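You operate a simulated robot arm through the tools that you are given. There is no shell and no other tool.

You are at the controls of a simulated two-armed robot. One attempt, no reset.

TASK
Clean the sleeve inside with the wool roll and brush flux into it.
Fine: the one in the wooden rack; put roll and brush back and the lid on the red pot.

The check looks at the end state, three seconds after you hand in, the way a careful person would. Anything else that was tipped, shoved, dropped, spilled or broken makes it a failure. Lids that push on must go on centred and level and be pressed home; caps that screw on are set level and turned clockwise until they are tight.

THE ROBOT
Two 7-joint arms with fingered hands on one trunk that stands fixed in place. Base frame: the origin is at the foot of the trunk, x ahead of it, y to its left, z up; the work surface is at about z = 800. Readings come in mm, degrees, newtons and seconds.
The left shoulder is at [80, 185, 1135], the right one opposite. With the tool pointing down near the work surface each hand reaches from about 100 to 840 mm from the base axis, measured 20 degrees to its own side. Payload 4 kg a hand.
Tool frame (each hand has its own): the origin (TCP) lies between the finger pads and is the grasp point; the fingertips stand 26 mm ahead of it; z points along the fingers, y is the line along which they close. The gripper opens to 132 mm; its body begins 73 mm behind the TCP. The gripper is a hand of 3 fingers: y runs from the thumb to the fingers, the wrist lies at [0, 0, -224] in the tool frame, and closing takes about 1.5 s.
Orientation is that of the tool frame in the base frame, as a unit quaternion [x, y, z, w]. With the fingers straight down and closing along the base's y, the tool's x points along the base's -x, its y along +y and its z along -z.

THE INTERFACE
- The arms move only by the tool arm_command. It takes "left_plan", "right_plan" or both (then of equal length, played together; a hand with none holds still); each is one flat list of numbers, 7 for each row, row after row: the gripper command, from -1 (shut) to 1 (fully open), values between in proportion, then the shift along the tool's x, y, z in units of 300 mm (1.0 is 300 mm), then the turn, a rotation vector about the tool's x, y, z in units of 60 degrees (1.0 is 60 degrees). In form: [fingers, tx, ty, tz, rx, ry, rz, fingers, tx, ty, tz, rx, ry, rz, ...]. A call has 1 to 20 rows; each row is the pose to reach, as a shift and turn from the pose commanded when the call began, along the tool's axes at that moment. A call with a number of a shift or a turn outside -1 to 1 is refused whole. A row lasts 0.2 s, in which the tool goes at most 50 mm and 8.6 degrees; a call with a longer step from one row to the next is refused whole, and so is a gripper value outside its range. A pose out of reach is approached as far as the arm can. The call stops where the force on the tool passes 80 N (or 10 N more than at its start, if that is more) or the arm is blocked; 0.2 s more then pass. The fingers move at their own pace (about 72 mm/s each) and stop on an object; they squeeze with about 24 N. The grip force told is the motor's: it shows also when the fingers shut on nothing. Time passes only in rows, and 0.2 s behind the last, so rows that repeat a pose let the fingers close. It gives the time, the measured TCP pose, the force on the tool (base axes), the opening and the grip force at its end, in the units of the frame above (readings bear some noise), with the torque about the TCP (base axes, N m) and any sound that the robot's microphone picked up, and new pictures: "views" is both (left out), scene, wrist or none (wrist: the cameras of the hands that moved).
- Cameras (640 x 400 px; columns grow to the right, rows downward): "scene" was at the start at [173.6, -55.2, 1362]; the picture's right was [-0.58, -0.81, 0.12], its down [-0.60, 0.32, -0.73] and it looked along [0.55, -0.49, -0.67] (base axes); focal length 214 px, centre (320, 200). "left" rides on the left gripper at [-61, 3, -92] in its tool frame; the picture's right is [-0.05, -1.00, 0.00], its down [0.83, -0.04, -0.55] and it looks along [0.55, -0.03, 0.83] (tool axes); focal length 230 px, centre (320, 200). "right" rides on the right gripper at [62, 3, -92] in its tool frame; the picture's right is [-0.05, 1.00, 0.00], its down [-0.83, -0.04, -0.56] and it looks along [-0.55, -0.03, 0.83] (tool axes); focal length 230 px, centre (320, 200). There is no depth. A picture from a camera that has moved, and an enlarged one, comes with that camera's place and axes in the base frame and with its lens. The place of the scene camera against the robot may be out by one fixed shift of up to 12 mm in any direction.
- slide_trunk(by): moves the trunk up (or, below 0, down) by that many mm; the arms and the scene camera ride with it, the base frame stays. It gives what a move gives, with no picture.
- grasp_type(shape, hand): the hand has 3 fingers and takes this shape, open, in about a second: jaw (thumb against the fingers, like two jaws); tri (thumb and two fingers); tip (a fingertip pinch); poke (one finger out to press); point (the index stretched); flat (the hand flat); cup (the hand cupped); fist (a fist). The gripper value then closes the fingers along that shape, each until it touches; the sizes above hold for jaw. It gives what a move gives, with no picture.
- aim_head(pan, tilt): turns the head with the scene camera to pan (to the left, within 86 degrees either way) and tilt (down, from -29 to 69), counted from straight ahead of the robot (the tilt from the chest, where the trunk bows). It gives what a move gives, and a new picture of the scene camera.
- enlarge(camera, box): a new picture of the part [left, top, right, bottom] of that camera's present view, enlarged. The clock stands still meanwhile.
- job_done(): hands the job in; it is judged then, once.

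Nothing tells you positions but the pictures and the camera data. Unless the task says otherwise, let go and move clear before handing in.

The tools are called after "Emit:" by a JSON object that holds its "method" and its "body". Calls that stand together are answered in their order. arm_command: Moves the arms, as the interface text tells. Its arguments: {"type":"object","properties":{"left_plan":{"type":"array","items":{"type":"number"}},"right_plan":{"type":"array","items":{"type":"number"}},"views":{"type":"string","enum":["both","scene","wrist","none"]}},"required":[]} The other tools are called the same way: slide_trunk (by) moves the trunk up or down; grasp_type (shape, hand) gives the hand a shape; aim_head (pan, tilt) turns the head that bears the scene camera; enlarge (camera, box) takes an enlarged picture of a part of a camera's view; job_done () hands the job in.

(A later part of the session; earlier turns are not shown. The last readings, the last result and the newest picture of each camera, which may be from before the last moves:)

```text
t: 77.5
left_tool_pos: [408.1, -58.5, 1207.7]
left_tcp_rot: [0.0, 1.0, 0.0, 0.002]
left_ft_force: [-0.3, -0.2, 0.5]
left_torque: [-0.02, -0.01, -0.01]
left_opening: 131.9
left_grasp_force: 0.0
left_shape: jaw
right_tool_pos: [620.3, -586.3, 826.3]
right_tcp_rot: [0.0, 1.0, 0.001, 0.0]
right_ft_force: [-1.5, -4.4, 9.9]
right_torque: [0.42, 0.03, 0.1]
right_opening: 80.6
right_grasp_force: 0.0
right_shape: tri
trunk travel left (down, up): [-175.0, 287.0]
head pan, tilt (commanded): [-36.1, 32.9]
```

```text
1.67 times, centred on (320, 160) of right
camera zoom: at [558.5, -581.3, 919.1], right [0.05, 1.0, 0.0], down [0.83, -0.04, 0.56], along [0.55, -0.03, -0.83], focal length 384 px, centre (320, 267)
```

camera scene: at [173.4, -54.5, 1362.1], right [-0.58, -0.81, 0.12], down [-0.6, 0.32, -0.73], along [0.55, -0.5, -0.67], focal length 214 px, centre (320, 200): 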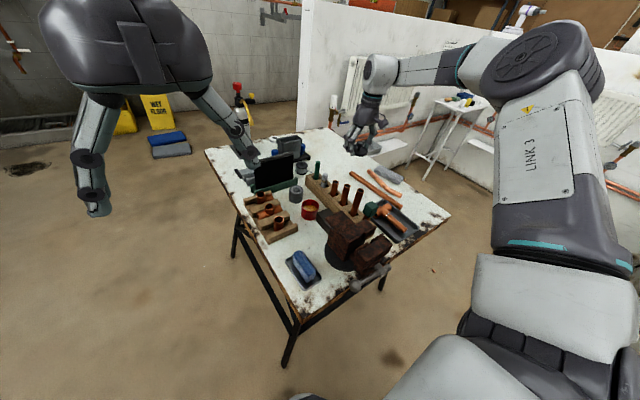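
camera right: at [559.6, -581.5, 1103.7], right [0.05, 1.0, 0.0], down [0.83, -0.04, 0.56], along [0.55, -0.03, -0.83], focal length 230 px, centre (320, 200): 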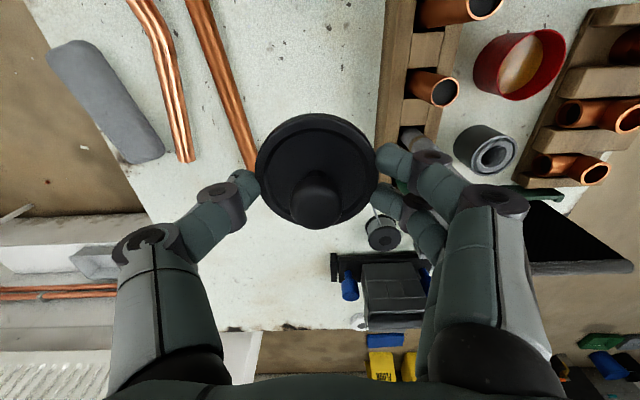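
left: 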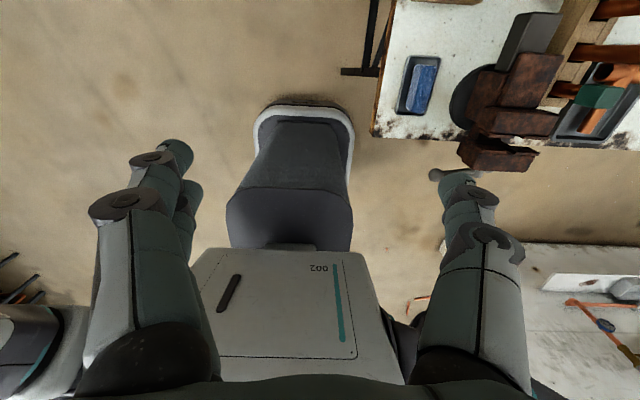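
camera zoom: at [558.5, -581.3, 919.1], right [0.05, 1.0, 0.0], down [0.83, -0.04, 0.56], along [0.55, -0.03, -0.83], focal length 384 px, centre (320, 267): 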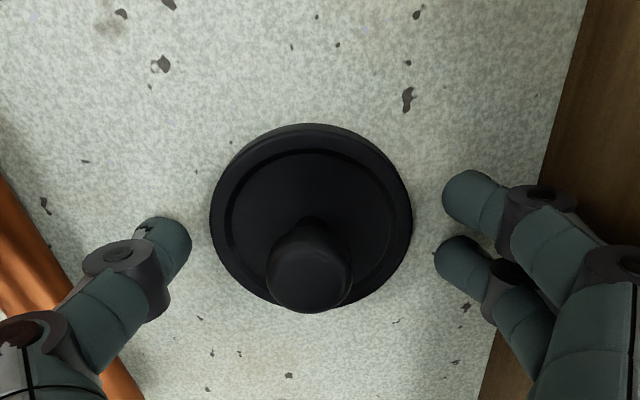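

The lid stands flat on the bench. I'll rise straight up and go for the brush.

Emit:
{"method": "arm_command", "body": {"right_plan": [0.3, 0, 0, -0.1, 0, 0, 0, 0.3, 0, 0, -0.2, 0, 0, 0, 0.3, 0, 0, -0.32, 0, 0, 0, 0.3, 0, 0, -0.45, 0, 0, 0, 0.2, 0, 0, -0.58, 0, 0, 0, 0.1, 0, 0, -0.58, 0, 0, 0], "views": "wrist"}}

Emit:
{"method": "enlarge", "body": {"camera": "right", "box": [220, 60, 420, 220]}}

Emit:
{"method": "enlarge", "body": {"camera": "scene", "box": [315, 150, 385, 220]}}

```text
t: 78.9
left_tool_pos: [410.3, -59.9, 1207.8]
left_tcp_rot: [0.0, 1.0, 0.0, 0.001]
left_ft_force: [0.3, -0.3, 0.4]
left_torque: [0.03, 0.03, 0.03]
left_opening: 131.7
left_grasp_force: 0.0
left_shape: jaw
right_tool_pos: [621.1, -585.3, 998.1]
right_tcp_rot: [0.0, 1.0, 0.0, -0.001]
right_ft_force: [0.3, -0.2, -0.6]
right_torque: [-0.01, -0.04, 0.01]
right_opening: 73.5
right_grasp_force: 0.1
right_shape: tri
trunk travel left (down, up): [-175.0, 287.0]
head pan, tilt (commanded): [-36.1, 32.9]
camera right: at [560.0, -581.6, 1090.7], right [0.05, 1.0, 0.0], down [0.83, -0.04, 0.55], along [0.55, -0.03, -0.83], focal length 230 px, centre (320, 200)
```

right: 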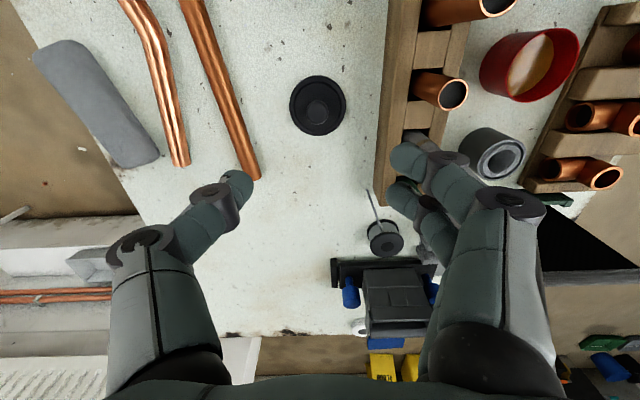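

```text
2.50 times, centred on (320, 140) of right
camera zoom: at [560.0, -581.6, 1090.7], right [0.05, 1.0, 0.0], down [0.83, -0.04, 0.55], along [0.55, -0.03, -0.83], focal length 575 px, centre (320, 350)
```

zoom: 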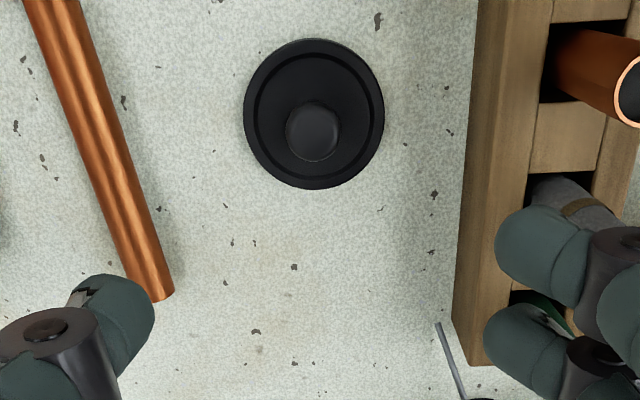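

```text
5.71 times, centred on (350, 185) of scene
camera zoom: at [174.3, -55.7, 1361.8], right [-0.58, -0.81, 0.12], down [-0.6, 0.32, -0.73], along [0.55, -0.49, -0.67], focal length 1226 px, centre (149, 286)
```

zoom: 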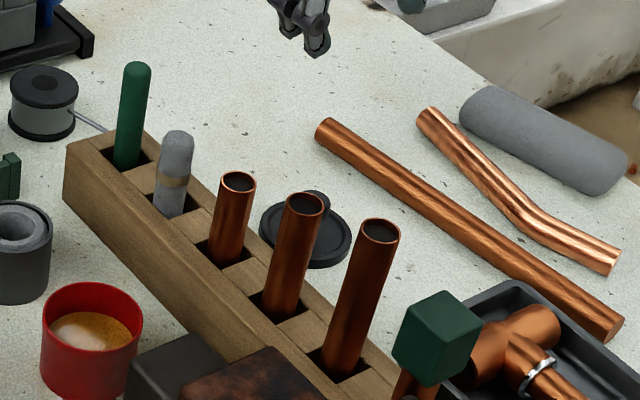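

The lid lies flat and clear on the bench. Now I move above the green-handled brush to locate it precisely.

Emit:
{"method": "arm_command", "body": {"right_plan": [0.1, -0.07, 0.084, -0.002, 0, 0, 0, 0.0, -0.14, 0.168, -0.004, 0, 0, 0, 0.0, -0.21, 0.252, -0.006, 0, 0, 0, 0.0, -0.28, 0.337, -0.007, 0, 0, 0, 0.0, -0.28, 0.337, -0.007, 0, 0, 0], "views": "wrist"}}

Emit:
{"method": "enlarge", "body": {"camera": "right", "box": [260, 80, 380, 200]}}

Emit:
{"method": "enlarge", "body": {"camera": "scene", "box": [295, 140, 345, 200]}}

```text
t: 80.1
left_tool_pos: [409.1, -59.4, 1208.8]
left_tcp_rot: [-0.001, 1.0, 0.0, 0.001]
left_ft_force: [0.3, 0.6, -0.1]
left_torque: [0.02, 0.01, 0.0]
left_opening: 132.0
left_grasp_force: 0.0
left_shape: jaw
right_tool_pos: [705.1, -484.4, 1001.7]
right_tcp_rot: [0.0, 1.0, 0.001, 0.0]
right_ft_force: [0.3, 0.3, -1.0]
right_torque: [-0.01, 0.01, 0.0]
right_opening: 66.7
right_grasp_force: 0.1
right_shape: tri
trunk travel left (down, up): [-175.0, 287.0]
head pan, tilt (commanded): [-36.1, 32.9]
camera right: at [643.3, -480.7, 1094.0], right [0.05, 1.0, 0.0], down [0.83, -0.04, 0.56], along [0.55, -0.03, -0.83], focal length 230 px, centre (320, 200)
```

right: 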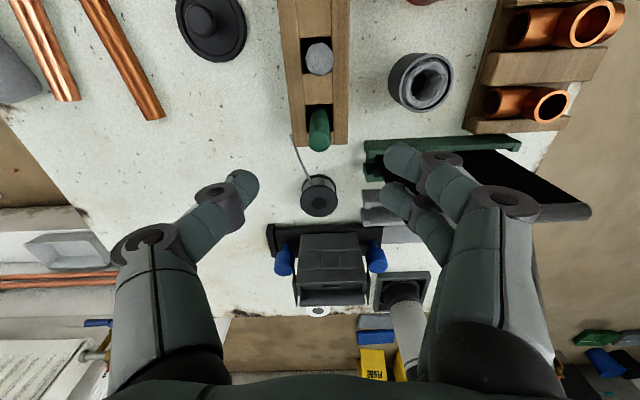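

```text
3.33 times, centred on (320, 140) of right
camera zoom: at [643.3, -480.7, 1094.0], right [0.05, 1.0, 0.0], down [0.83, -0.04, 0.56], along [0.55, -0.03, -0.83], focal length 767 px, centre (320, 400)
```

zoom: 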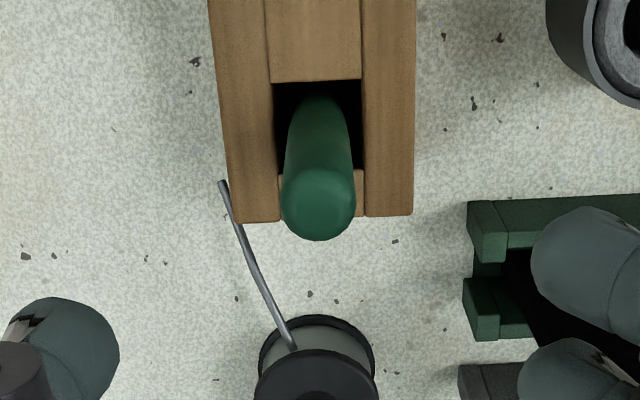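

```text
6.67 times, centred on (320, 170) of scene
camera zoom: at [172.9, -55.6, 1362.1], right [-0.58, -0.81, 0.12], down [-0.6, 0.32, -0.73], along [0.55, -0.49, -0.67], focal length 1430 px, centre (320, 400)
```

zoom: 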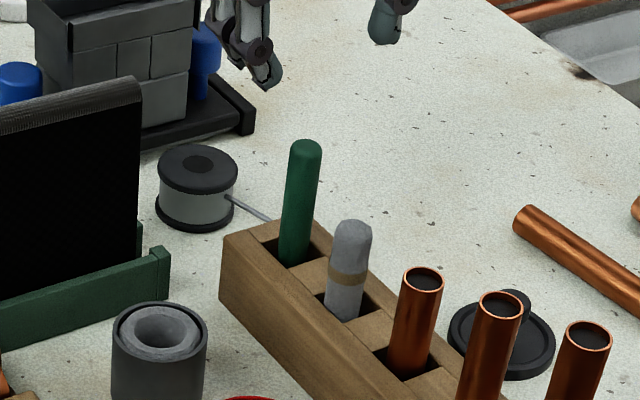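

The brush handle is vertical at (705.5, −484.2), top near z 928, right under the hand. I'll descend and check alignment before closing.

Emit:
{"method": "arm_command", "body": {"right_plan": [0.0, 0, 0, 0.1, 0, 0, 0, 0.0, -0.001, 0.001, 0.2, 0, 0, 0, 0.0, -0.001, 0.001, 0.28, 0, 0, 0, -0.2, -0.001, 0.001, 0.322, 0, 0, 0, -0.2, -0.001, 0.001, 0.322, 0, 0, 0], "views": "none"}}

Emit:
{"method": "enlarge", "body": {"camera": "right", "box": [220, 120, 420, 300]}}

Emit:
{"method": "enlarge", "body": {"camera": "scene", "box": [295, 140, 345, 200]}}

```text
t: 81.3
left_tool_pos: [409.6, -57.9, 1207.4]
left_tcp_rot: [0.0, 1.0, 0.001, 0.0]
left_ft_force: [-1.1, 0.3, 0.0]
left_torque: [0.0, 0.03, 0.03]
left_opening: 131.9
left_grasp_force: 0.1
left_shape: jaw
right_tool_pos: [704.4, -482.9, 904.2]
right_tcp_rot: [0.0, 1.0, 0.0, 0.0]
right_ft_force: [0.3, 1.0, -0.6]
right_torque: [-0.03, 0.0, -0.02]
right_opening: 53.4
right_grasp_force: 0.1
right_shape: tri
trunk travel left (down, up): [-175.0, 287.0]
head pan, tilt (commanded): [-36.1, 32.9]
```

```text
2.22 times, centred on (320, 210) of right
camera zoom: at [643.0, -479.5, 996.8], right [0.05, 1.0, 0.0], down [0.83, -0.04, 0.56], along [0.55, -0.03, -0.83], focal length 511 px, centre (320, 178)
```

zoom: 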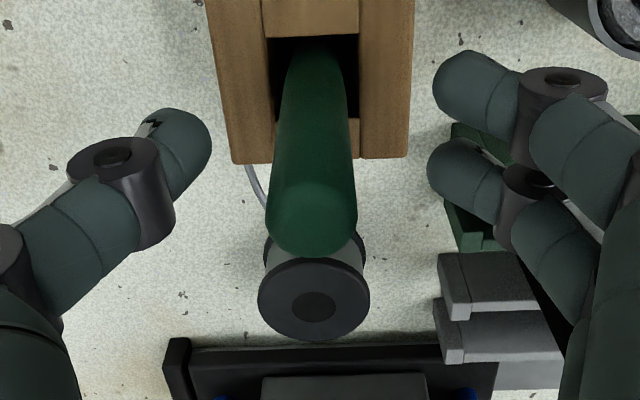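

```text
6.67 times, centred on (320, 170) of scene
camera zoom: at [173.5, -55.0, 1362.1], right [-0.58, -0.81, 0.12], down [-0.6, 0.32, -0.73], along [0.55, -0.49, -0.67], focal length 1430 px, centre (320, 400)
```

zoom: 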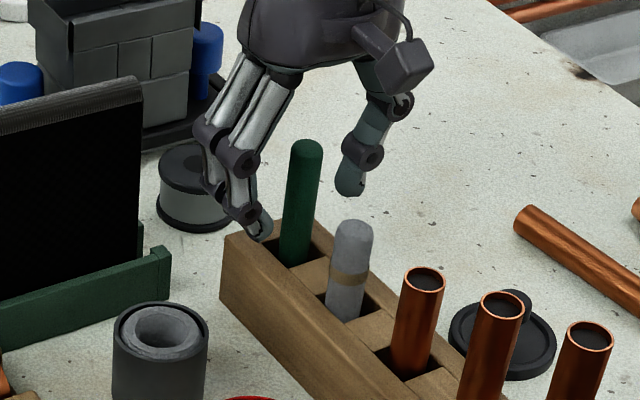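

Emit:
{"method": "arm_command", "body": {"right_plan": [-0.4, 0, -0.003, 0, 0, 0, 0, -0.6, 0, -0.003, 0, 0, 0, 0, -0.7, 0, -0.003, 0, 0, 0, 0, -0.8, 0, -0.003, 0, 0, 0, 0, -1, 0, -0.003, 0, 0, 0, 0, -1, 0, -0.003, 0, 0, 0, 0], "views": "none"}}

Emit:
{"method": "enlarge", "body": {"camera": "right", "box": [220, 120, 420, 300]}}

Emit:
{"method": "enlarge", "body": {"camera": "scene", "box": [295, 140, 345, 200]}}

```text
t: 82.7
left_tool_pos: [410.0, -59.1, 1208.6]
left_tcp_rot: [0.0, 1.0, 0.0, 0.0]
left_ft_force: [0.2, -0.7, -1.3]
left_torque: [-0.01, -0.02, -0.02]
left_opening: 131.9
left_grasp_force: 0.0
left_shape: jaw
right_tool_pos: [704.2, -484.9, 904.6]
right_tcp_rot: [0.0, 1.0, 0.0, 0.0]
right_ft_force: [0.0, 0.5, 0.1]
right_torque: [0.02, 0.0, 0.0]
right_opening: 7.3
right_grasp_force: 23.9
right_shape: tri
trunk travel left (down, up): [-175.0, 287.0]
head pan, tilt (commanded): [-36.1, 32.9]
```

```text
2.22 times, centred on (320, 210) of right
camera zoom: at [643.6, -480.5, 997.1], right [0.05, 1.0, 0.0], down [0.83, -0.04, 0.56], along [0.55, -0.03, -0.83], focal length 511 px, centre (320, 178)
```

zoom: 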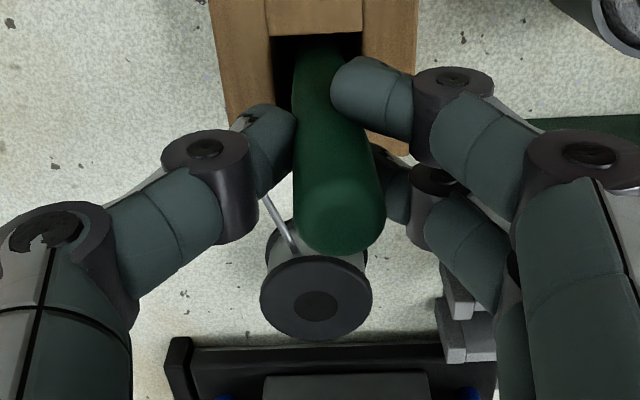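

```text
6.67 times, centred on (320, 170) of scene
camera zoom: at [173.8, -55.2, 1362.0], right [-0.58, -0.81, 0.12], down [-0.6, 0.32, -0.73], along [0.55, -0.49, -0.67], focal length 1430 px, centre (320, 400)
```

zoom: 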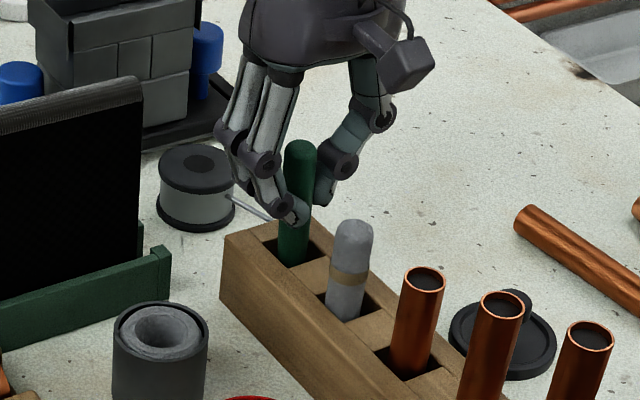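

A symmetric three-finger grip on the handle. I'll lift it out and look at its bristles and tilt.

Emit:
{"method": "arm_command", "body": {"right_plan": [-1, 0, 0, -0.03, 0, 0, 0, -1, 0, 0, -0.08, 0, 0, 0, -1, 0, 0, -0.15, 0, 0, 0, -1, 0, 0, -0.23, 0, 0, 0, -1, 0, 0, -0.31, 0, 0, 0, -1, 0, 0, -0.36, 0, 0, 0, -1, 0, 0, -0.36, 0, 0, 0], "views": "none"}}

Emit:
{"method": "enlarge", "body": {"camera": "right", "box": [260, 80, 380, 250]}}

Emit:
{"method": "enlarge", "body": {"camera": "scene", "box": [295, 120, 345, 180]}}

```text
t: 84.3
left_tool_pos: [409.5, -59.7, 1207.9]
left_tcp_rot: [-0.001, 1.0, 0.0, 0.0]
left_ft_force: [0.4, -0.6, 0.4]
left_torque: [0.01, 0.02, 0.02]
left_opening: 132.1
left_grasp_force: 0.0
left_shape: jaw
right_tool_pos: [705.3, -484.3, 1012.7]
right_tcp_rot: [0.0, 1.0, 0.001, 0.0]
right_ft_force: [0.4, 0.0, -0.6]
right_torque: [0.01, 0.0, -0.02]
right_opening: 7.5
right_grasp_force: 24.6
right_shape: tri
trunk travel left (down, up): [-175.0, 287.0]
head pan, tilt (commanded): [-36.1, 32.9]
```

```text
2.35 times, centred on (320, 165) of right
camera zoom: at [644.1, -480.8, 1105.5], right [0.05, 1.0, 0.0], down [0.83, -0.04, 0.56], along [0.55, -0.03, -0.83], focal length 541 px, centre (320, 282)
```

zoom: 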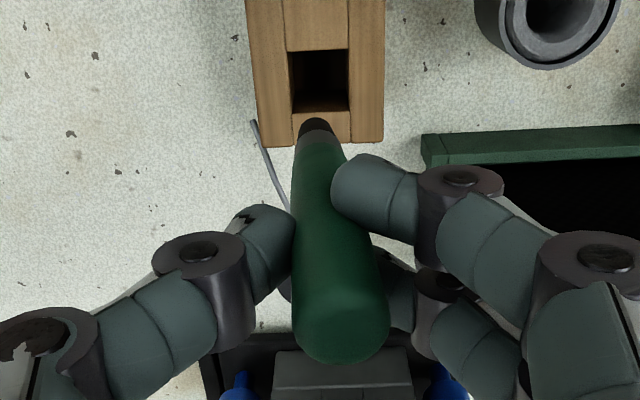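

```text
6.67 times, centred on (320, 150) of scene
camera zoom: at [173.9, -55.3, 1361.9], right [-0.58, -0.81, 0.12], down [-0.6, 0.32, -0.73], along [0.55, -0.49, -0.67], focal length 1430 px, centre (320, 533)
```

zoom: 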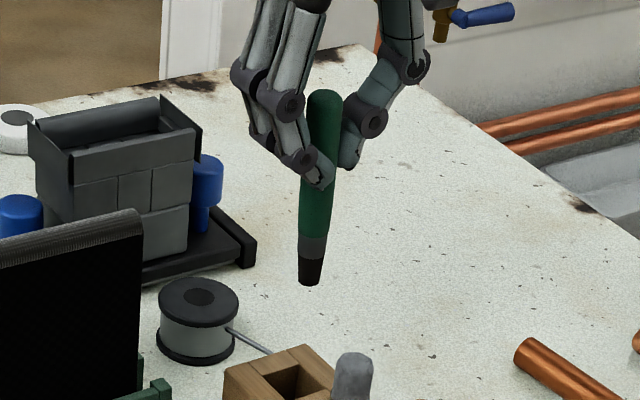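

It is indeed the brush, with dark bristles. It leans about 2.8° in y; I'll correct that while moving over the open pot.

Emit:
{"method": "arm_command", "body": {"right_plan": [-1, 0.078, 0.068, 0, -0.009, 0, 0, -1, 0.156, 0.136, 0, -0.018, 0, 0, -1, 0.233, 0.204, 0, -0.028, 0, 0, -1, 0.311, 0.272, 0, -0.037, 0, 0, -1, 0.389, 0.34, 0, -0.046, 0, 0, -1, 0.389, 0.34, 0, -0.046, 0, 0], "views": "none"}}

Emit:
{"method": "enlarge", "body": {"camera": "right", "box": [240, 60, 400, 230]}}

Emit:
{"method": "enlarge", "body": {"camera": "scene", "box": [285, 160, 345, 225]}}

```text
t: 85.7
left_tool_pos: [409.8, -59.5, 1207.2]
left_tcp_rot: [0.0, 1.0, 0.0, 0.0]
left_ft_force: [-0.2, 0.3, -0.6]
left_torque: [-0.03, 0.01, -0.04]
left_opening: 131.9
left_grasp_force: 0.0
left_shape: jaw
right_tool_pos: [588.0, -382.7, 1010.4]
right_tcp_rot: [0.0, 1.0, 0.023, 0.0]
right_ft_force: [0.4, 0.9, -0.2]
right_torque: [0.04, 0.0, -0.01]
right_opening: 7.6
right_grasp_force: 24.0
right_shape: tri
trunk travel left (down, up): [-175.0, 287.0]
head pan, tilt (commanded): [-36.1, 32.9]
```

```text
2.35 times, centred on (320, 145) of right
camera zoom: at [527.0, -383.1, 1103.6], right [0.05, 1.0, 0.05], down [0.83, -0.07, 0.55], along [0.55, 0.01, -0.83], focal length 541 px, centre (320, 329)
```

zoom: 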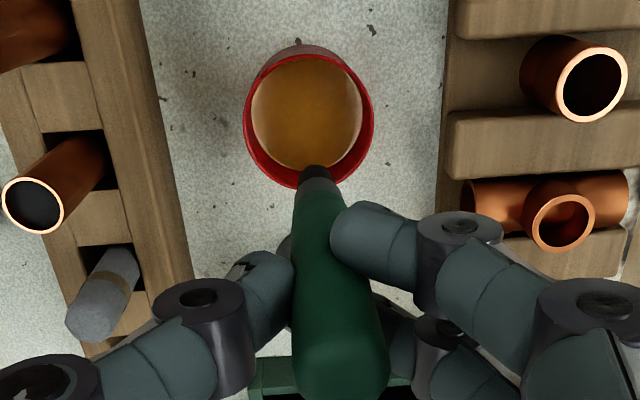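

```text
6.15 times, centred on (315, 192) of scene
camera zoom: at [174.3, -55.5, 1361.8], right [-0.58, -0.81, 0.12], down [-0.6, 0.32, -0.73], along [0.55, -0.49, -0.67], focal length 1320 px, centre (351, 246)
```

zoom: 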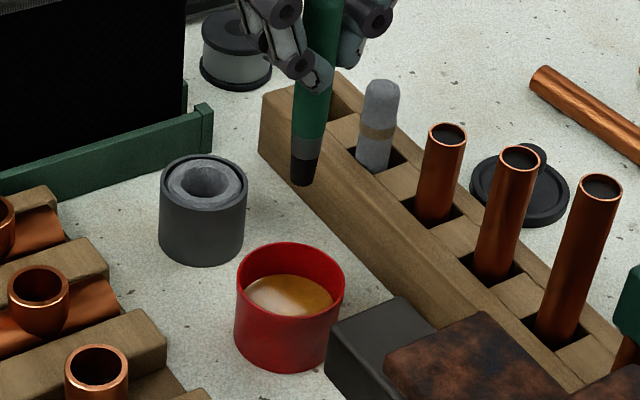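

The bristle tip is right over the pot's centre. I'll lower it to just above the flux and check.

Emit:
{"method": "arm_command", "body": {"right_plan": [-1, 0, -0.003, 0.07, 0, 0, 0, -1, 0, -0.006, 0.14, 0, 0, 0, -1, 0, -0.009, 0.2, 0, 0, 0, -1, 0, -0.012, 0.25, 0, 0, 0, -1, 0, -0.012, 0.25, 0, 0, 0], "views": "none"}}

Emit:
{"method": "enlarge", "body": {"camera": "right", "box": [260, 70, 380, 190]}}

Emit:
{"method": "enlarge", "body": {"camera": "scene", "box": [290, 175, 330, 220]}}

```text
t: 86.9
left_tool_pos: [410.6, -58.1, 1207.7]
left_tcp_rot: [0.0, 1.0, -0.001, 0.0]
left_ft_force: [0.3, -0.4, 0.5]
left_torque: [-0.01, 0.01, 0.03]
left_opening: 131.9
left_grasp_force: 0.1
left_shape: jaw
right_tool_pos: [589.3, -382.3, 936.9]
right_tcp_rot: [-0.001, 1.0, 0.025, 0.0]
right_ft_force: [-0.6, 0.2, -0.2]
right_torque: [0.0, -0.03, 0.02]
right_opening: 7.3
right_grasp_force: 24.0
right_shape: tri
trunk travel left (down, up): [-175.0, 287.0]
head pan, tilt (commanded): [-36.1, 32.9]
```

```text
3.33 times, centred on (320, 130) of right
camera zoom: at [527.1, -383.2, 1029.4], right [0.05, 1.0, 0.05], down [0.83, -0.07, 0.55], along [0.55, 0.01, -0.83], focal length 767 px, centre (320, 433)
```

zoom: 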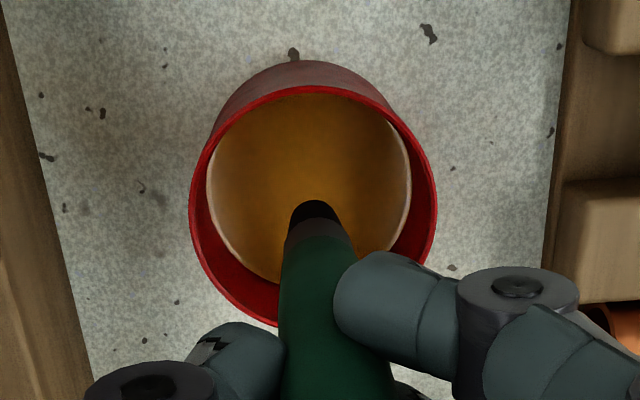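

```text
8.89 times, centred on (310, 198) of scene
camera zoom: at [173.4, -55.0, 1362.1], right [-0.58, -0.81, 0.12], down [-0.6, 0.32, -0.73], along [0.55, -0.49, -0.67], focal length 1906 px, centre (409, 222)
```

zoom: 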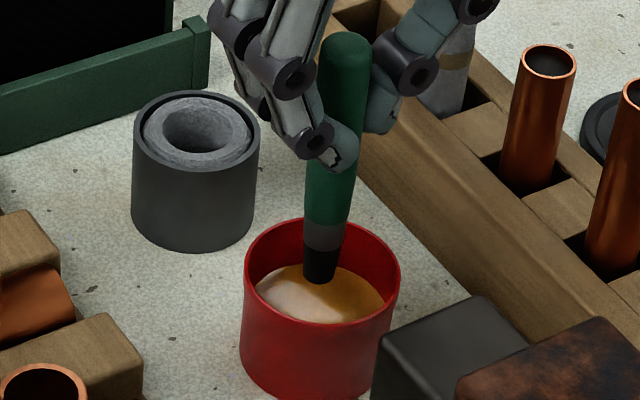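

Emit:
{"method": "arm_command", "body": {"right_plan": [-1, 0, -0.001, 0.03, 0, 0, 0, -1, 0, -0.003, 0.06, 0, 0, 0, -1, 0, -0.004, 0.078, 0, 0, 0, -1, 0, -0.004, 0.078, 0, 0, 0], "views": "none"}}

Emit:
{"method": "enlarge", "body": {"camera": "right", "box": [260, 70, 380, 190]}}

Emit:
{"method": "enlarge", "body": {"camera": "scene", "box": [290, 175, 330, 220]}}

```text
t: 87.9
left_tool_pos: [409.4, -57.9, 1208.4]
left_tcp_rot: [0.0, 1.0, 0.0, 0.001]
left_ft_force: [-0.3, 0.4, 0.3]
left_torque: [-0.01, 0.01, -0.01]
left_opening: 132.0
left_grasp_force: 0.2
left_shape: jaw
right_tool_pos: [588.5, -383.2, 915.3]
right_tcp_rot: [-0.001, 1.0, 0.024, 0.002]
right_ft_force: [-0.3, -0.5, 12.2]
right_torque: [0.01, 0.0, -0.01]
right_opening: 7.8
right_grasp_force: 24.1
right_shape: tri
trunk travel left (down, up): [-175.0, 287.0]
head pan, tilt (commanded): [-36.1, 32.9]
```

```text
3.33 times, centred on (320, 130) of right
camera zoom: at [526.9, -383.4, 1008.1], right [0.05, 1.0, 0.05], down [0.83, -0.07, 0.56], along [0.56, 0.01, -0.83], focal length 767 px, centre (320, 433)
```

zoom: 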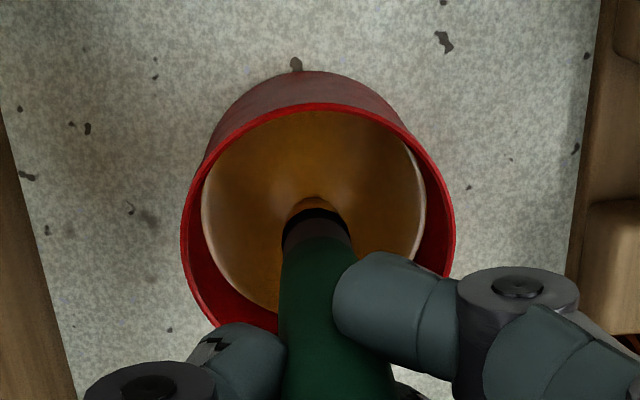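

```text
8.89 times, centred on (310, 198) of scene
camera zoom: at [172.6, -54.6, 1362.4], right [-0.58, -0.81, 0.12], down [-0.6, 0.32, -0.73], along [0.55, -0.5, -0.67], focal length 1906 px, centre (409, 222)
```

zoom: 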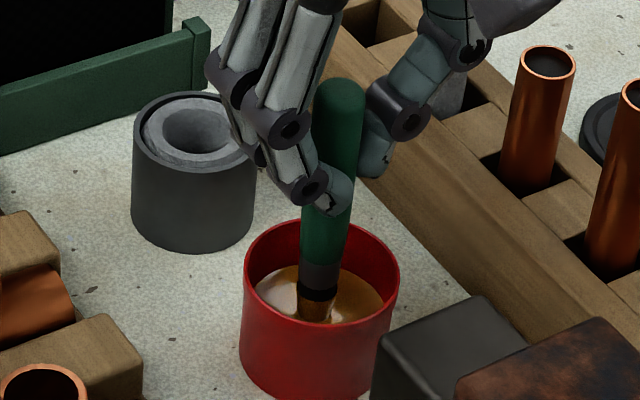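

The bristles are loaded (they show amber) and just touched the bottom. I'll ease up, swirl slightly, and lift out.

Emit:
{"method": "arm_command", "body": {"right_plan": [-1, 0, 0, -0.015, 0, 0, 0, -1, 0.013, 0, -0.015, 0, 0, 0, -1, 0, 0.013, -0.015, 0, 0, 0, -1, -0.013, 0, -0.015, 0, 0, 0, -1, 0, -0.013, -0.015, 0, 0, 0, -1, 0, 0, -0.015, 0, 0, 0, -1, 0, 0.001, -0.03, 0, 0, 0, -1, 0, 0.003, -0.06, 0, 0, 0, -1, 0, 0.005, -0.1, 0, 0, 0, -1, 0, 0.005, -0.1, 0, 0, 0, -1, 0, 0.005, -0.1, 0, 0, 0], "views": "none"}}

Emit:
{"method": "enlarge", "body": {"camera": "right", "box": [260, 70, 380, 190]}}

Emit:
{"method": "enlarge", "body": {"camera": "scene", "box": [290, 175, 330, 220]}}

```text
t: 90.3
left_tool_pos: [410.5, -58.8, 1209.2]
left_tcp_rot: [0.001, 1.0, -0.001, 0.0]
left_ft_force: [-0.4, -0.8, -1.0]
left_torque: [0.02, 0.0, 0.01]
left_opening: 132.0
left_grasp_force: 0.0
left_shape: jaw
right_tool_pos: [588.9, -383.7, 944.7]
right_tcp_rot: [0.0, 1.0, 0.023, 0.0]
right_ft_force: [0.0, 0.2, -0.9]
right_torque: [0.0, 0.01, 0.01]
right_opening: 7.7
right_grasp_force: 23.9
right_shape: tri
trunk travel left (down, up): [-175.0, 287.0]
head pan, tilt (commanded): [-36.1, 32.9]
```

```text
3.33 times, centred on (320, 130) of right
camera zoom: at [527.3, -383.7, 1036.9], right [0.05, 1.0, 0.05], down [0.83, -0.07, 0.55], along [0.55, 0.01, -0.83], focal length 767 px, centre (320, 433)
```

zoom: 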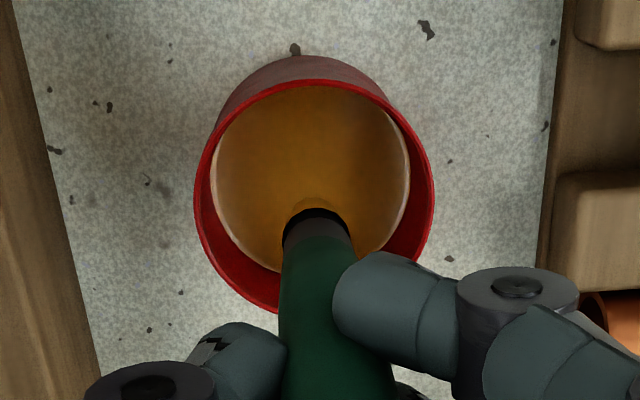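

```text
8.89 times, centred on (310, 198) of scene
camera zoom: at [173.7, -55.1, 1362.0], right [-0.58, -0.81, 0.12], down [-0.6, 0.32, -0.73], along [0.55, -0.49, -0.67], focal length 1906 px, centre (409, 222)
```

zoom: 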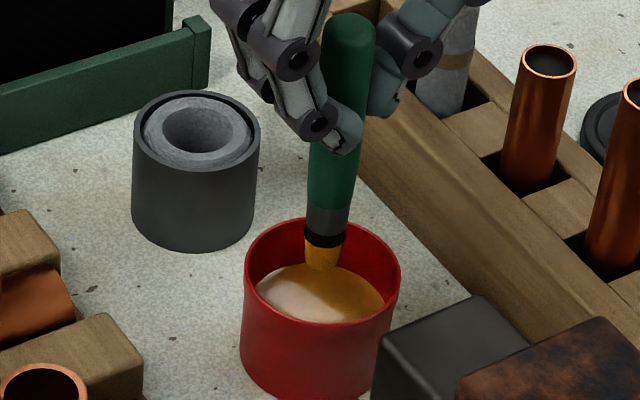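

The bristles are well coated. I'll pause a moment over the pot for any drip, then move over the sleeve.

Emit:
{"method": "arm_command", "body": {"right_plan": [-1, 0, 0, 0, 0, 0, 0, -1, 0, 0, 0, 0, 0, 0, -1, 0, 0, 0, 0, 0, 0, -1, 0, 0.003, -0.067, 0, 0, 0, -1, 0, 0.006, -0.133, 0, 0, 0, -1, 0.012, 0.111, -0.128, 0, 0, 0, -1, 0.024, 0.216, -0.123, 0, 0, 0, -1, 0.036, 0.321, -0.118, 0, 0, 0, -1, 0.047, 0.425, -0.114, 0, 0, 0, -1, 0.047, 0.425, -0.114, 0, 0, 0], "views": "none"}}

Emit:
{"method": "enlarge", "body": {"camera": "right", "box": [270, 80, 370, 180]}}

Emit:
{"method": "enlarge", "body": {"camera": "scene", "box": [255, 185, 325, 240]}}

```text
t: 92.5
left_tool_pos: [409.9, -58.9, 1209.0]
left_tcp_rot: [0.0, 1.0, -0.001, 0.0]
left_ft_force: [-0.1, -0.2, -0.1]
left_torque: [0.01, 0.01, 0.01]
left_opening: 132.2
left_grasp_force: 0.0
left_shape: jaw
right_tool_pos: [573.5, -257.1, 984.0]
right_tcp_rot: [0.001, 1.0, 0.024, 0.0]
right_ft_force: [-0.5, -0.7, 0.0]
right_torque: [0.0, 0.01, -0.01]
right_opening: 7.9
right_grasp_force: 23.8
right_shape: tri
trunk travel left (down, up): [-175.0, 287.0]
head pan, tilt (commanded): [-36.1, 32.9]
```

```text
4.00 times, centred on (320, 130) of right
camera zoom: at [512.8, -258.2, 1077.0], right [0.05, 1.0, 0.05], down [0.83, -0.07, 0.55], along [0.55, 0.01, -0.83], focal length 920 px, centre (320, 480)
```

zoom: 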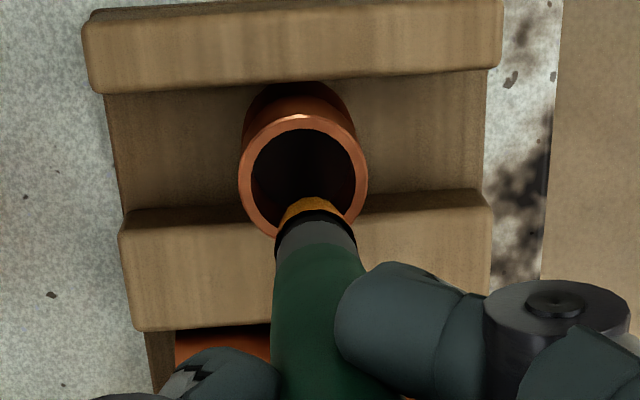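

```text
7.27 times, centred on (290, 212) of scene
camera zoom: at [173.4, -55.7, 1362.0], right [-0.58, -0.81, 0.12], down [-0.6, 0.32, -0.73], along [0.55, -0.49, -0.67], focal length 1560 px, centre (538, 109)
```

zoom: 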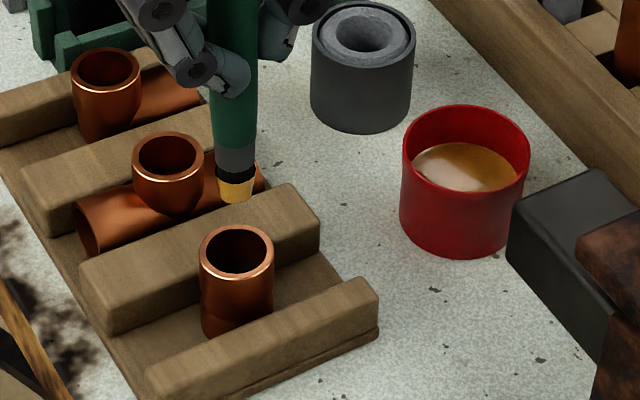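

The loaded tip is nearly over the sleeve; it needs about 2.5 mm more in x. I'll shift and lower it into the mouth.

Emit:
{"method": "arm_command", "body": {"right_plan": [-1, -0.008, -0.002, 0, 0, 0, 0, -1, -0.008, -0.004, 0.05, 0, 0, 0, -1, -0.008, -0.006, 0.1, 0, 0, 0, -1, -0.008, -0.008, 0.135, 0, 0, 0], "views": "none"}}

Emit:
{"method": "enlarge", "body": {"camera": "right", "box": [280, 90, 350, 170]}}

Emit:
{"method": "enlarge", "body": {"camera": "scene", "box": [260, 195, 304, 235]}}

```text
t: 93.5
left_tool_pos: [409.8, -59.6, 1207.9]
left_tcp_rot: [0.0, 1.0, 0.001, 0.0]
left_ft_force: [-0.5, 0.9, 0.5]
left_torque: [-0.02, 0.0, 0.0]
left_opening: 132.0
left_grasp_force: 0.0
left_shape: jaw
right_tool_pos: [577.2, -256.9, 942.5]
right_tcp_rot: [0.0, 1.0, 0.024, 0.0]
right_ft_force: [1.4, 0.2, -1.0]
right_torque: [-0.03, 0.01, -0.03]
right_opening: 7.6
right_grasp_force: 23.7
right_shape: tri
trunk travel left (down, up): [-175.0, 287.0]
head pan, tilt (commanded): [-36.1, 32.9]
```

```text
5.00 times, centred on (315, 130) of right
camera zoom: at [515.6, -258.4, 1035.8], right [0.05, 1.0, 0.05], down [0.83, -0.07, 0.55], along [0.55, 0.01, -0.83], focal length 1150 px, centre (345, 550)
```

zoom: 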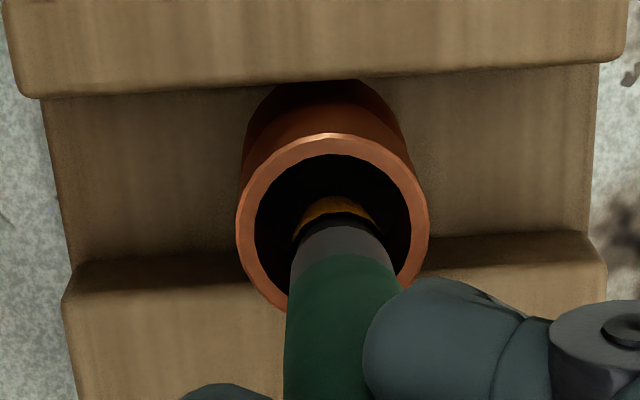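

```text
10.00 times, centred on (282, 215) of scene
camera zoom: at [173.9, -55.3, 1361.9], right [-0.58, -0.81, 0.12], down [-0.6, 0.32, -0.73], along [0.55, -0.49, -0.67], focal length 2145 px, centre (700, 50)
```

zoom: 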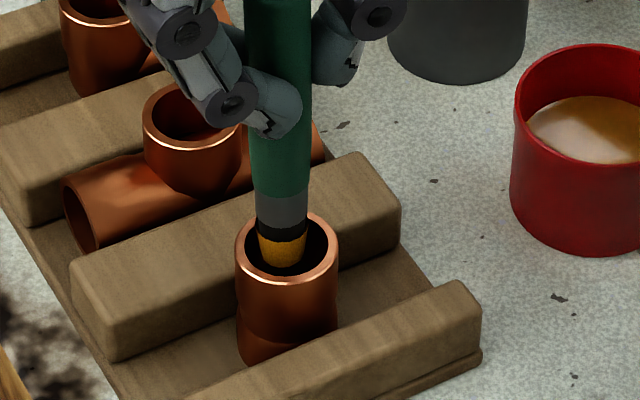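

The coated tip is centred in the mouth. I'll go in and brush around the wall at two depths.

Emit:
{"method": "arm_command", "body": {"right_plan": [-1, 0.003, -0.001, 0.0233, 0, 0, 0, -1, -0.0153, -0.001, 0.0233, 0, 0, 0, -1, -0.01, 0.012, 0.0233, 0, 0, 0, -1, 0.003, 0.0173, 0.0233, 0, 0, 0, -1, 0.016, 0.012, 0.0233, 0, 0, 0, -1, 0.0213, -0.001, 0.0233, 0, 0, 0, -1, 0.016, -0.014, 0.0233, 0, 0, 0, -1, 0.003, -0.0193, 0.0233, 0, 0, 0, -1, -0.01, -0.014, 0.0233, 0, 0, 0, -1, -0.0153, -0.001, 0.0233, 0, 0, 0, -1, 0.003, -0.001, 0.0233, 0, 0, 0], "views": "none"}}

Emit:
{"method": "enlarge", "body": {"camera": "right", "box": [280, 90, 350, 170]}}

Emit:
{"method": "enlarge", "body": {"camera": "scene", "box": [260, 195, 304, 235]}}

```text
t: 95.9
left_tool_pos: [409.2, -59.4, 1208.5]
left_tcp_rot: [0.0, 1.0, 0.0, 0.001]
left_ft_force: [-0.5, 0.0, 0.0]
left_torque: [0.03, 0.0, 0.01]
left_opening: 132.0
left_grasp_force: 0.0
left_shape: jaw
right_tool_pos: [576.6, -256.9, 935.8]
right_tcp_rot: [-0.001, 1.0, 0.024, 0.001]
right_ft_force: [-0.2, 1.3, 0.6]
right_torque: [-0.02, 0.01, 0.02]
right_opening: 7.8
right_grasp_force: 24.3
right_shape: tri
trunk travel left (down, up): [-175.0, 287.0]
head pan, tilt (commanded): [-36.1, 32.9]
```

```text
5.00 times, centred on (315, 130) of right
camera zoom: at [514.4, -257.6, 1029.8], right [0.05, 1.0, 0.05], down [0.83, -0.07, 0.55], along [0.56, 0.01, -0.83], focal length 1150 px, centre (345, 550)
```

zoom: 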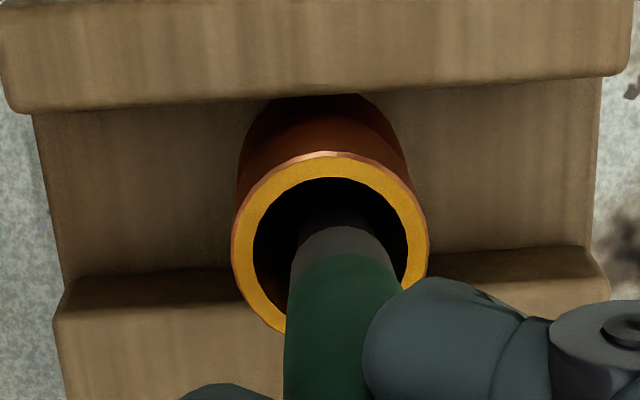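

```text
10.00 times, centred on (282, 215) of scene
camera zoom: at [173.3, -55.1, 1362.1], right [-0.58, -0.81, 0.12], down [-0.6, 0.32, -0.73], along [0.55, -0.49, -0.67], focal length 2145 px, centre (700, 50)
```

zoom: 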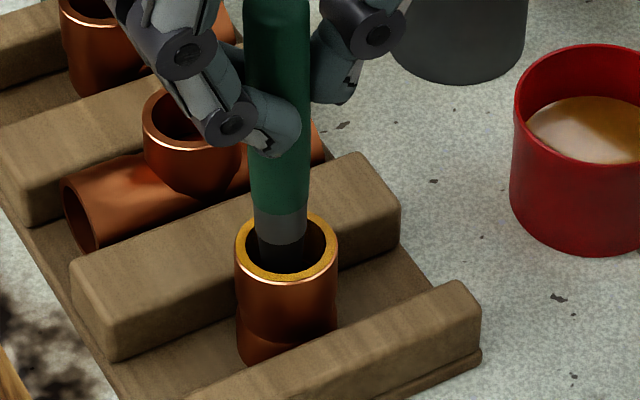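

The flux transferred: the sleeve's mouth shows an amber film and the bristles are bare. I'll make one gentle deeper pass to spread it, then withdraw.

Emit:
{"method": "arm_command", "body": {"right_plan": [-1, 0, -0.001, 0.027, 0, 0, 0, -1, -0.011, -0.001, 0.027, 0, 0, 0, -1, -0.008, 0.007, 0.027, 0, 0, 0, -1, 0, 0.01, 0.027, 0, 0, 0, -1, 0.008, 0.007, 0.027, 0, 0, 0, -1, 0.011, -0.001, 0.027, 0, 0, 0, -1, 0.008, -0.009, 0.027, 0, 0, 0, -1, 0, -0.012, 0.027, 0, 0, 0, -1, -0.008, -0.009, 0.027, 0, 0, 0, -1, 0, -0.001, 0.027, 0, 0, 0, -1, 0, 0, 0, 0, 0, 0, -1, 0, 0.004, -0.08, 0, 0, 0, -1, 0, 0.009, -0.19, 0, 0, 0, -1, 0, 0.014, -0.3, 0, 0, 0], "views": "none"}}

Emit:
{"method": "enlarge", "body": {"camera": "right", "box": [280, 70, 360, 170]}}

Emit:
{"method": "enlarge", "body": {"camera": "scene", "box": [260, 195, 304, 235]}}

```text
t: 98.9
left_tool_pos: [409.4, -58.3, 1207.4]
left_tcp_rot: [0.0, 1.0, 0.0, 0.0]
left_ft_force: [0.0, 0.5, 0.7]
left_torque: [0.02, -0.05, 0.02]
left_opening: 132.0
left_grasp_force: 0.1
left_shape: jaw
right_tool_pos: [574.6, -258.1, 1029.2]
right_tcp_rot: [-0.001, 1.0, 0.023, 0.001]
right_ft_force: [-0.5, 0.0, 0.4]
right_torque: [0.01, -0.01, -0.01]
right_opening: 7.7
right_grasp_force: 23.9
right_shape: tri
trunk travel left (down, up): [-175.0, 287.0]
head pan, tilt (commanded): [-36.1, 32.9]
```

```text
4.00 times, centred on (320, 120) of right
camera zoom: at [513.5, -258.0, 1120.4], right [0.05, 1.0, 0.05], down [0.83, -0.07, 0.55], along [0.55, 0.01, -0.83], focal length 920 px, centre (320, 520)
```

zoom: 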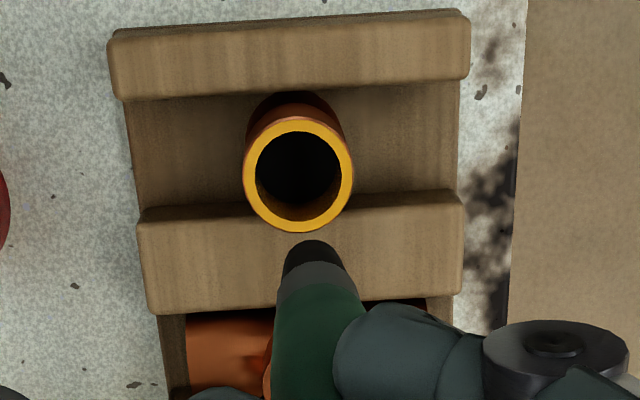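

```text
10.00 times, centred on (282, 215) of scene
camera zoom: at [173.0, -54.9, 1362.1], right [-0.58, -0.81, 0.12], down [-0.6, 0.32, -0.73], along [0.55, -0.49, -0.67], focal length 2145 px, centre (700, 50)
```

zoom: 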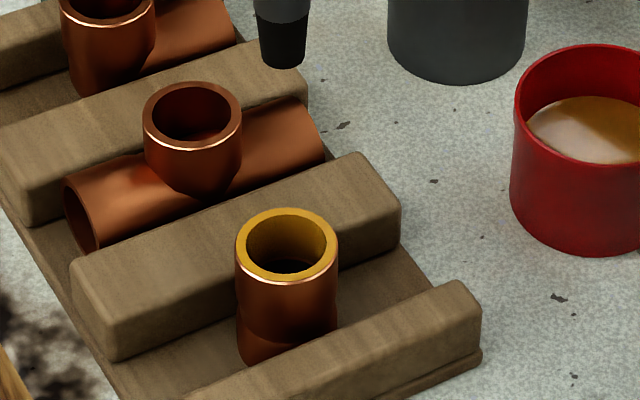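

The sleeve's inside is coated with flux. Now I take the brush back over its slot in the rack.

Emit:
{"method": "arm_command", "body": {"right_plan": [-1, -0.0735, -0.127, -0.006, 0, 0, 0, -1, -0.147, -0.254, -0.012, 0, 0, 0, -1, -0.2205, -0.381, -0.018, 0, 0, 0, -1, -0.294, -0.509, -0.023, 0, 0, 0, -1, -0.3675, -0.636, -0.029, 0, 0, 0, -1, -0.441, -0.763, -0.035, 0, 0, 0, -1, -0.441, -0.763, -0.035, 0, 0, 0], "views": "none"}}

Emit:
{"method": "enlarge", "body": {"camera": "right", "box": [270, 70, 370, 190]}}

Emit:
{"method": "enlarge", "body": {"camera": "scene", "box": [295, 125, 345, 195]}}

```text
t: 100.5
left_tool_pos: [409.3, -58.4, 1208.6]
left_tcp_rot: [0.0, 1.0, 0.0, 0.001]
left_ft_force: [-0.1, -0.5, -0.8]
left_torque: [-0.04, 0.0, -0.01]
left_opening: 131.9
left_grasp_force: 0.1
left_shape: jaw
right_tool_pos: [709.3, -485.7, 1026.9]
right_tcp_rot: [-0.001, 1.0, 0.024, 0.0]
right_ft_force: [-0.2, -1.6, -0.3]
right_torque: [0.01, -0.02, 0.02]
right_opening: 7.7
right_grasp_force: 24.1
right_shape: tri
trunk travel left (down, up): [-175.0, 287.0]
head pan, tilt (commanded): [-36.1, 32.9]
```

```text
3.33 times, centred on (320, 130) of right
camera zoom: at [646.1, -486.9, 1119.6], right [0.05, 1.0, 0.05], down [0.83, -0.07, 0.55], along [0.55, 0.01, -0.83], focal length 767 px, centre (320, 433)
```

zoom: 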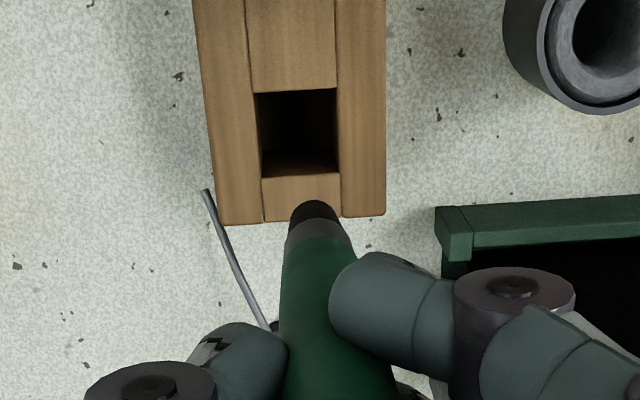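

```text
5.71 times, centred on (320, 160) of scene
camera zoom: at [172.9, -54.5, 1362.2], right [-0.58, -0.81, 0.12], down [-0.6, 0.32, -0.73], along [0.55, -0.5, -0.67], focal length 1226 px, centre (320, 429)
```

zoom: 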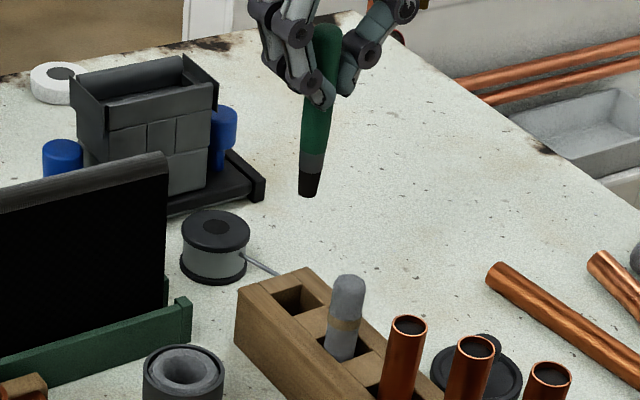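

Emit:
{"method": "arm_command", "body": {"right_plan": [-1, -0.0035, -0.0067, 0, 0, 0, 0, -1, -0.0035, -0.01, 0.08, 0, 0, 0, -1, -0.0035, -0.013, 0.15, 0, 0, 0, -1, -0.0035, -0.016, 0.22, 0, 0, 0, -1, -0.0035, -0.016, 0.22, 0, 0, 0], "views": "none"}}

Emit:
{"method": "enlarge", "body": {"camera": "right", "box": [270, 70, 370, 190]}}

Emit:
{"method": "enlarge", "body": {"camera": "scene", "box": [300, 140, 340, 195]}}

```text
t: 101.7
left_tool_pos: [410.0, -58.7, 1208.9]
left_tcp_rot: [0.0, 1.0, 0.0, 0.0]
left_ft_force: [-0.1, 0.2, -0.6]
left_torque: [0.02, -0.01, -0.01]
left_opening: 132.1
left_grasp_force: 0.1
left_shape: jaw
right_tool_pos: [708.8, -488.5, 960.4]
right_tcp_rot: [0.0, 1.0, 0.023, 0.0]
right_ft_force: [0.0, 1.2, -0.9]
right_torque: [0.0, -0.02, -0.03]
right_opening: 7.8
right_grasp_force: 23.9
right_shape: tri
trunk travel left (down, up): [-175.0, 287.0]
head pan, tilt (commanded): [-36.1, 32.9]
```

```text
3.33 times, centred on (320, 130) of right
camera zoom: at [647.6, -488.8, 1052.7], right [0.05, 1.0, 0.05], down [0.83, -0.07, 0.55], along [0.55, 0.01, -0.83], focal length 767 px, centre (320, 433)
```

zoom: 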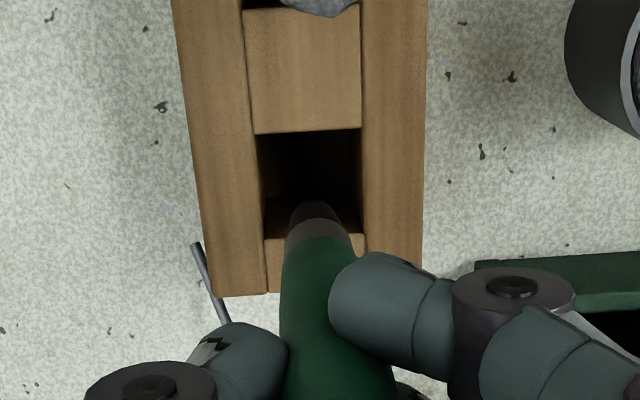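

```text
7.27 times, centred on (320, 168) of scene
camera zoom: at [173.5, -55.1, 1362.0], right [-0.58, -0.81, 0.12], down [-0.6, 0.32, -0.73], along [0.55, -0.49, -0.67], focal length 1560 px, centre (320, 436)
```

zoom: 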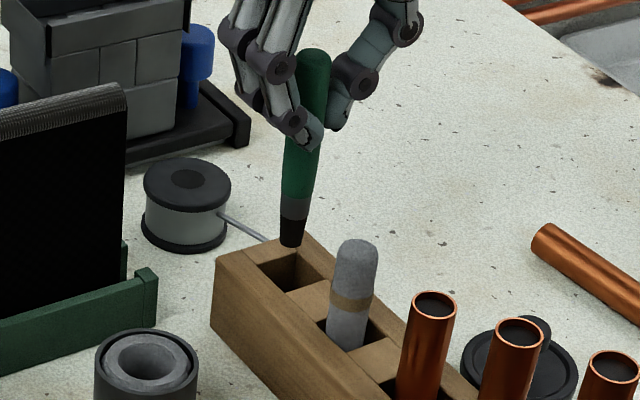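

The tip is aligned with its slot. I'll lower it home and release.

Emit:
{"method": "arm_command", "body": {"right_plan": [-1, 0, -0.003, 0.06, 0, 0, 0, -1, 0, -0.006, 0.12, 0, 0, 0, -1, 0, -0.008, 0.165, 0, 0, 0, -1, 0, -0.008, 0.178, 0, 0, 0, -1, 0, -0.008, 0.178, 0, 0, 0], "views": "none"}}

Emit:
{"method": "enlarge", "body": {"camera": "right", "box": [240, 70, 400, 250]}}

Emit:
{"method": "enlarge", "body": {"camera": "scene", "box": [300, 140, 340, 195]}}

```text
t: 102.9
left_tool_pos: [410.2, -59.0, 1208.3]
left_tcp_rot: [-0.001, 1.0, 0.0, -0.001]
left_ft_force: [0.1, 0.5, 0.0]
left_torque: [0.02, 0.01, 0.01]
left_opening: 132.0
left_grasp_force: 0.1
left_shape: jaw
right_tool_pos: [709.3, -488.7, 907.7]
right_tcp_rot: [0.001, 1.0, 0.025, 0.0]
right_ft_force: [-0.6, 0.3, -0.1]
right_torque: [0.0, 0.03, 0.0]
right_opening: 7.5
right_grasp_force: 24.1
right_shape: tri
trunk travel left (down, up): [-175.0, 287.0]
head pan, tilt (commanded): [-36.1, 32.9]
```

```text
2.22 times, centred on (320, 160) of right
camera zoom: at [648.3, -488.7, 999.8], right [0.05, 1.0, 0.05], down [0.83, -0.07, 0.55], along [0.55, 0.01, -0.83], focal length 511 px, centre (320, 289)
```

zoom: 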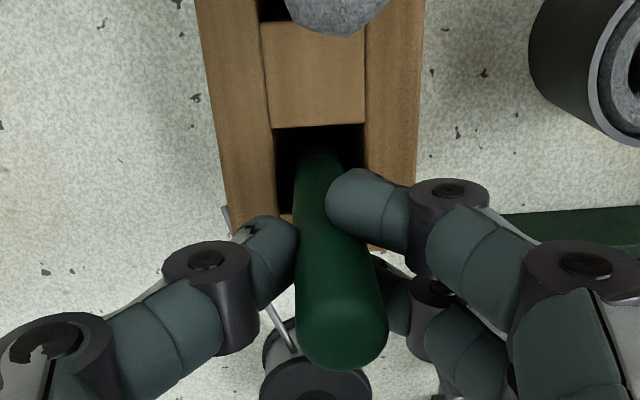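

```text
7.27 times, centred on (320, 168) of scene
camera zoom: at [173.7, -55.2, 1362.0], right [-0.58, -0.81, 0.12], down [-0.6, 0.32, -0.73], along [0.55, -0.49, -0.67], focal length 1560 px, centre (320, 436)
```

zoom: 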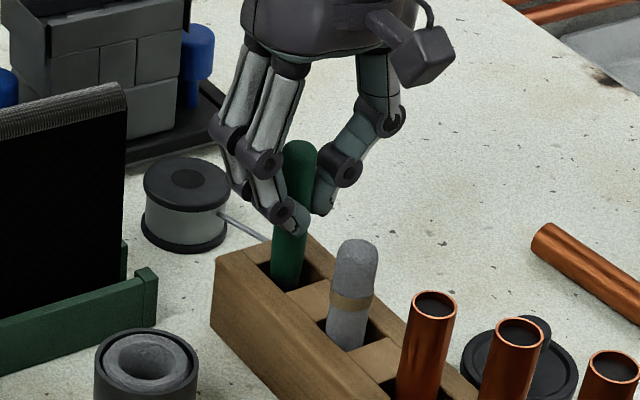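

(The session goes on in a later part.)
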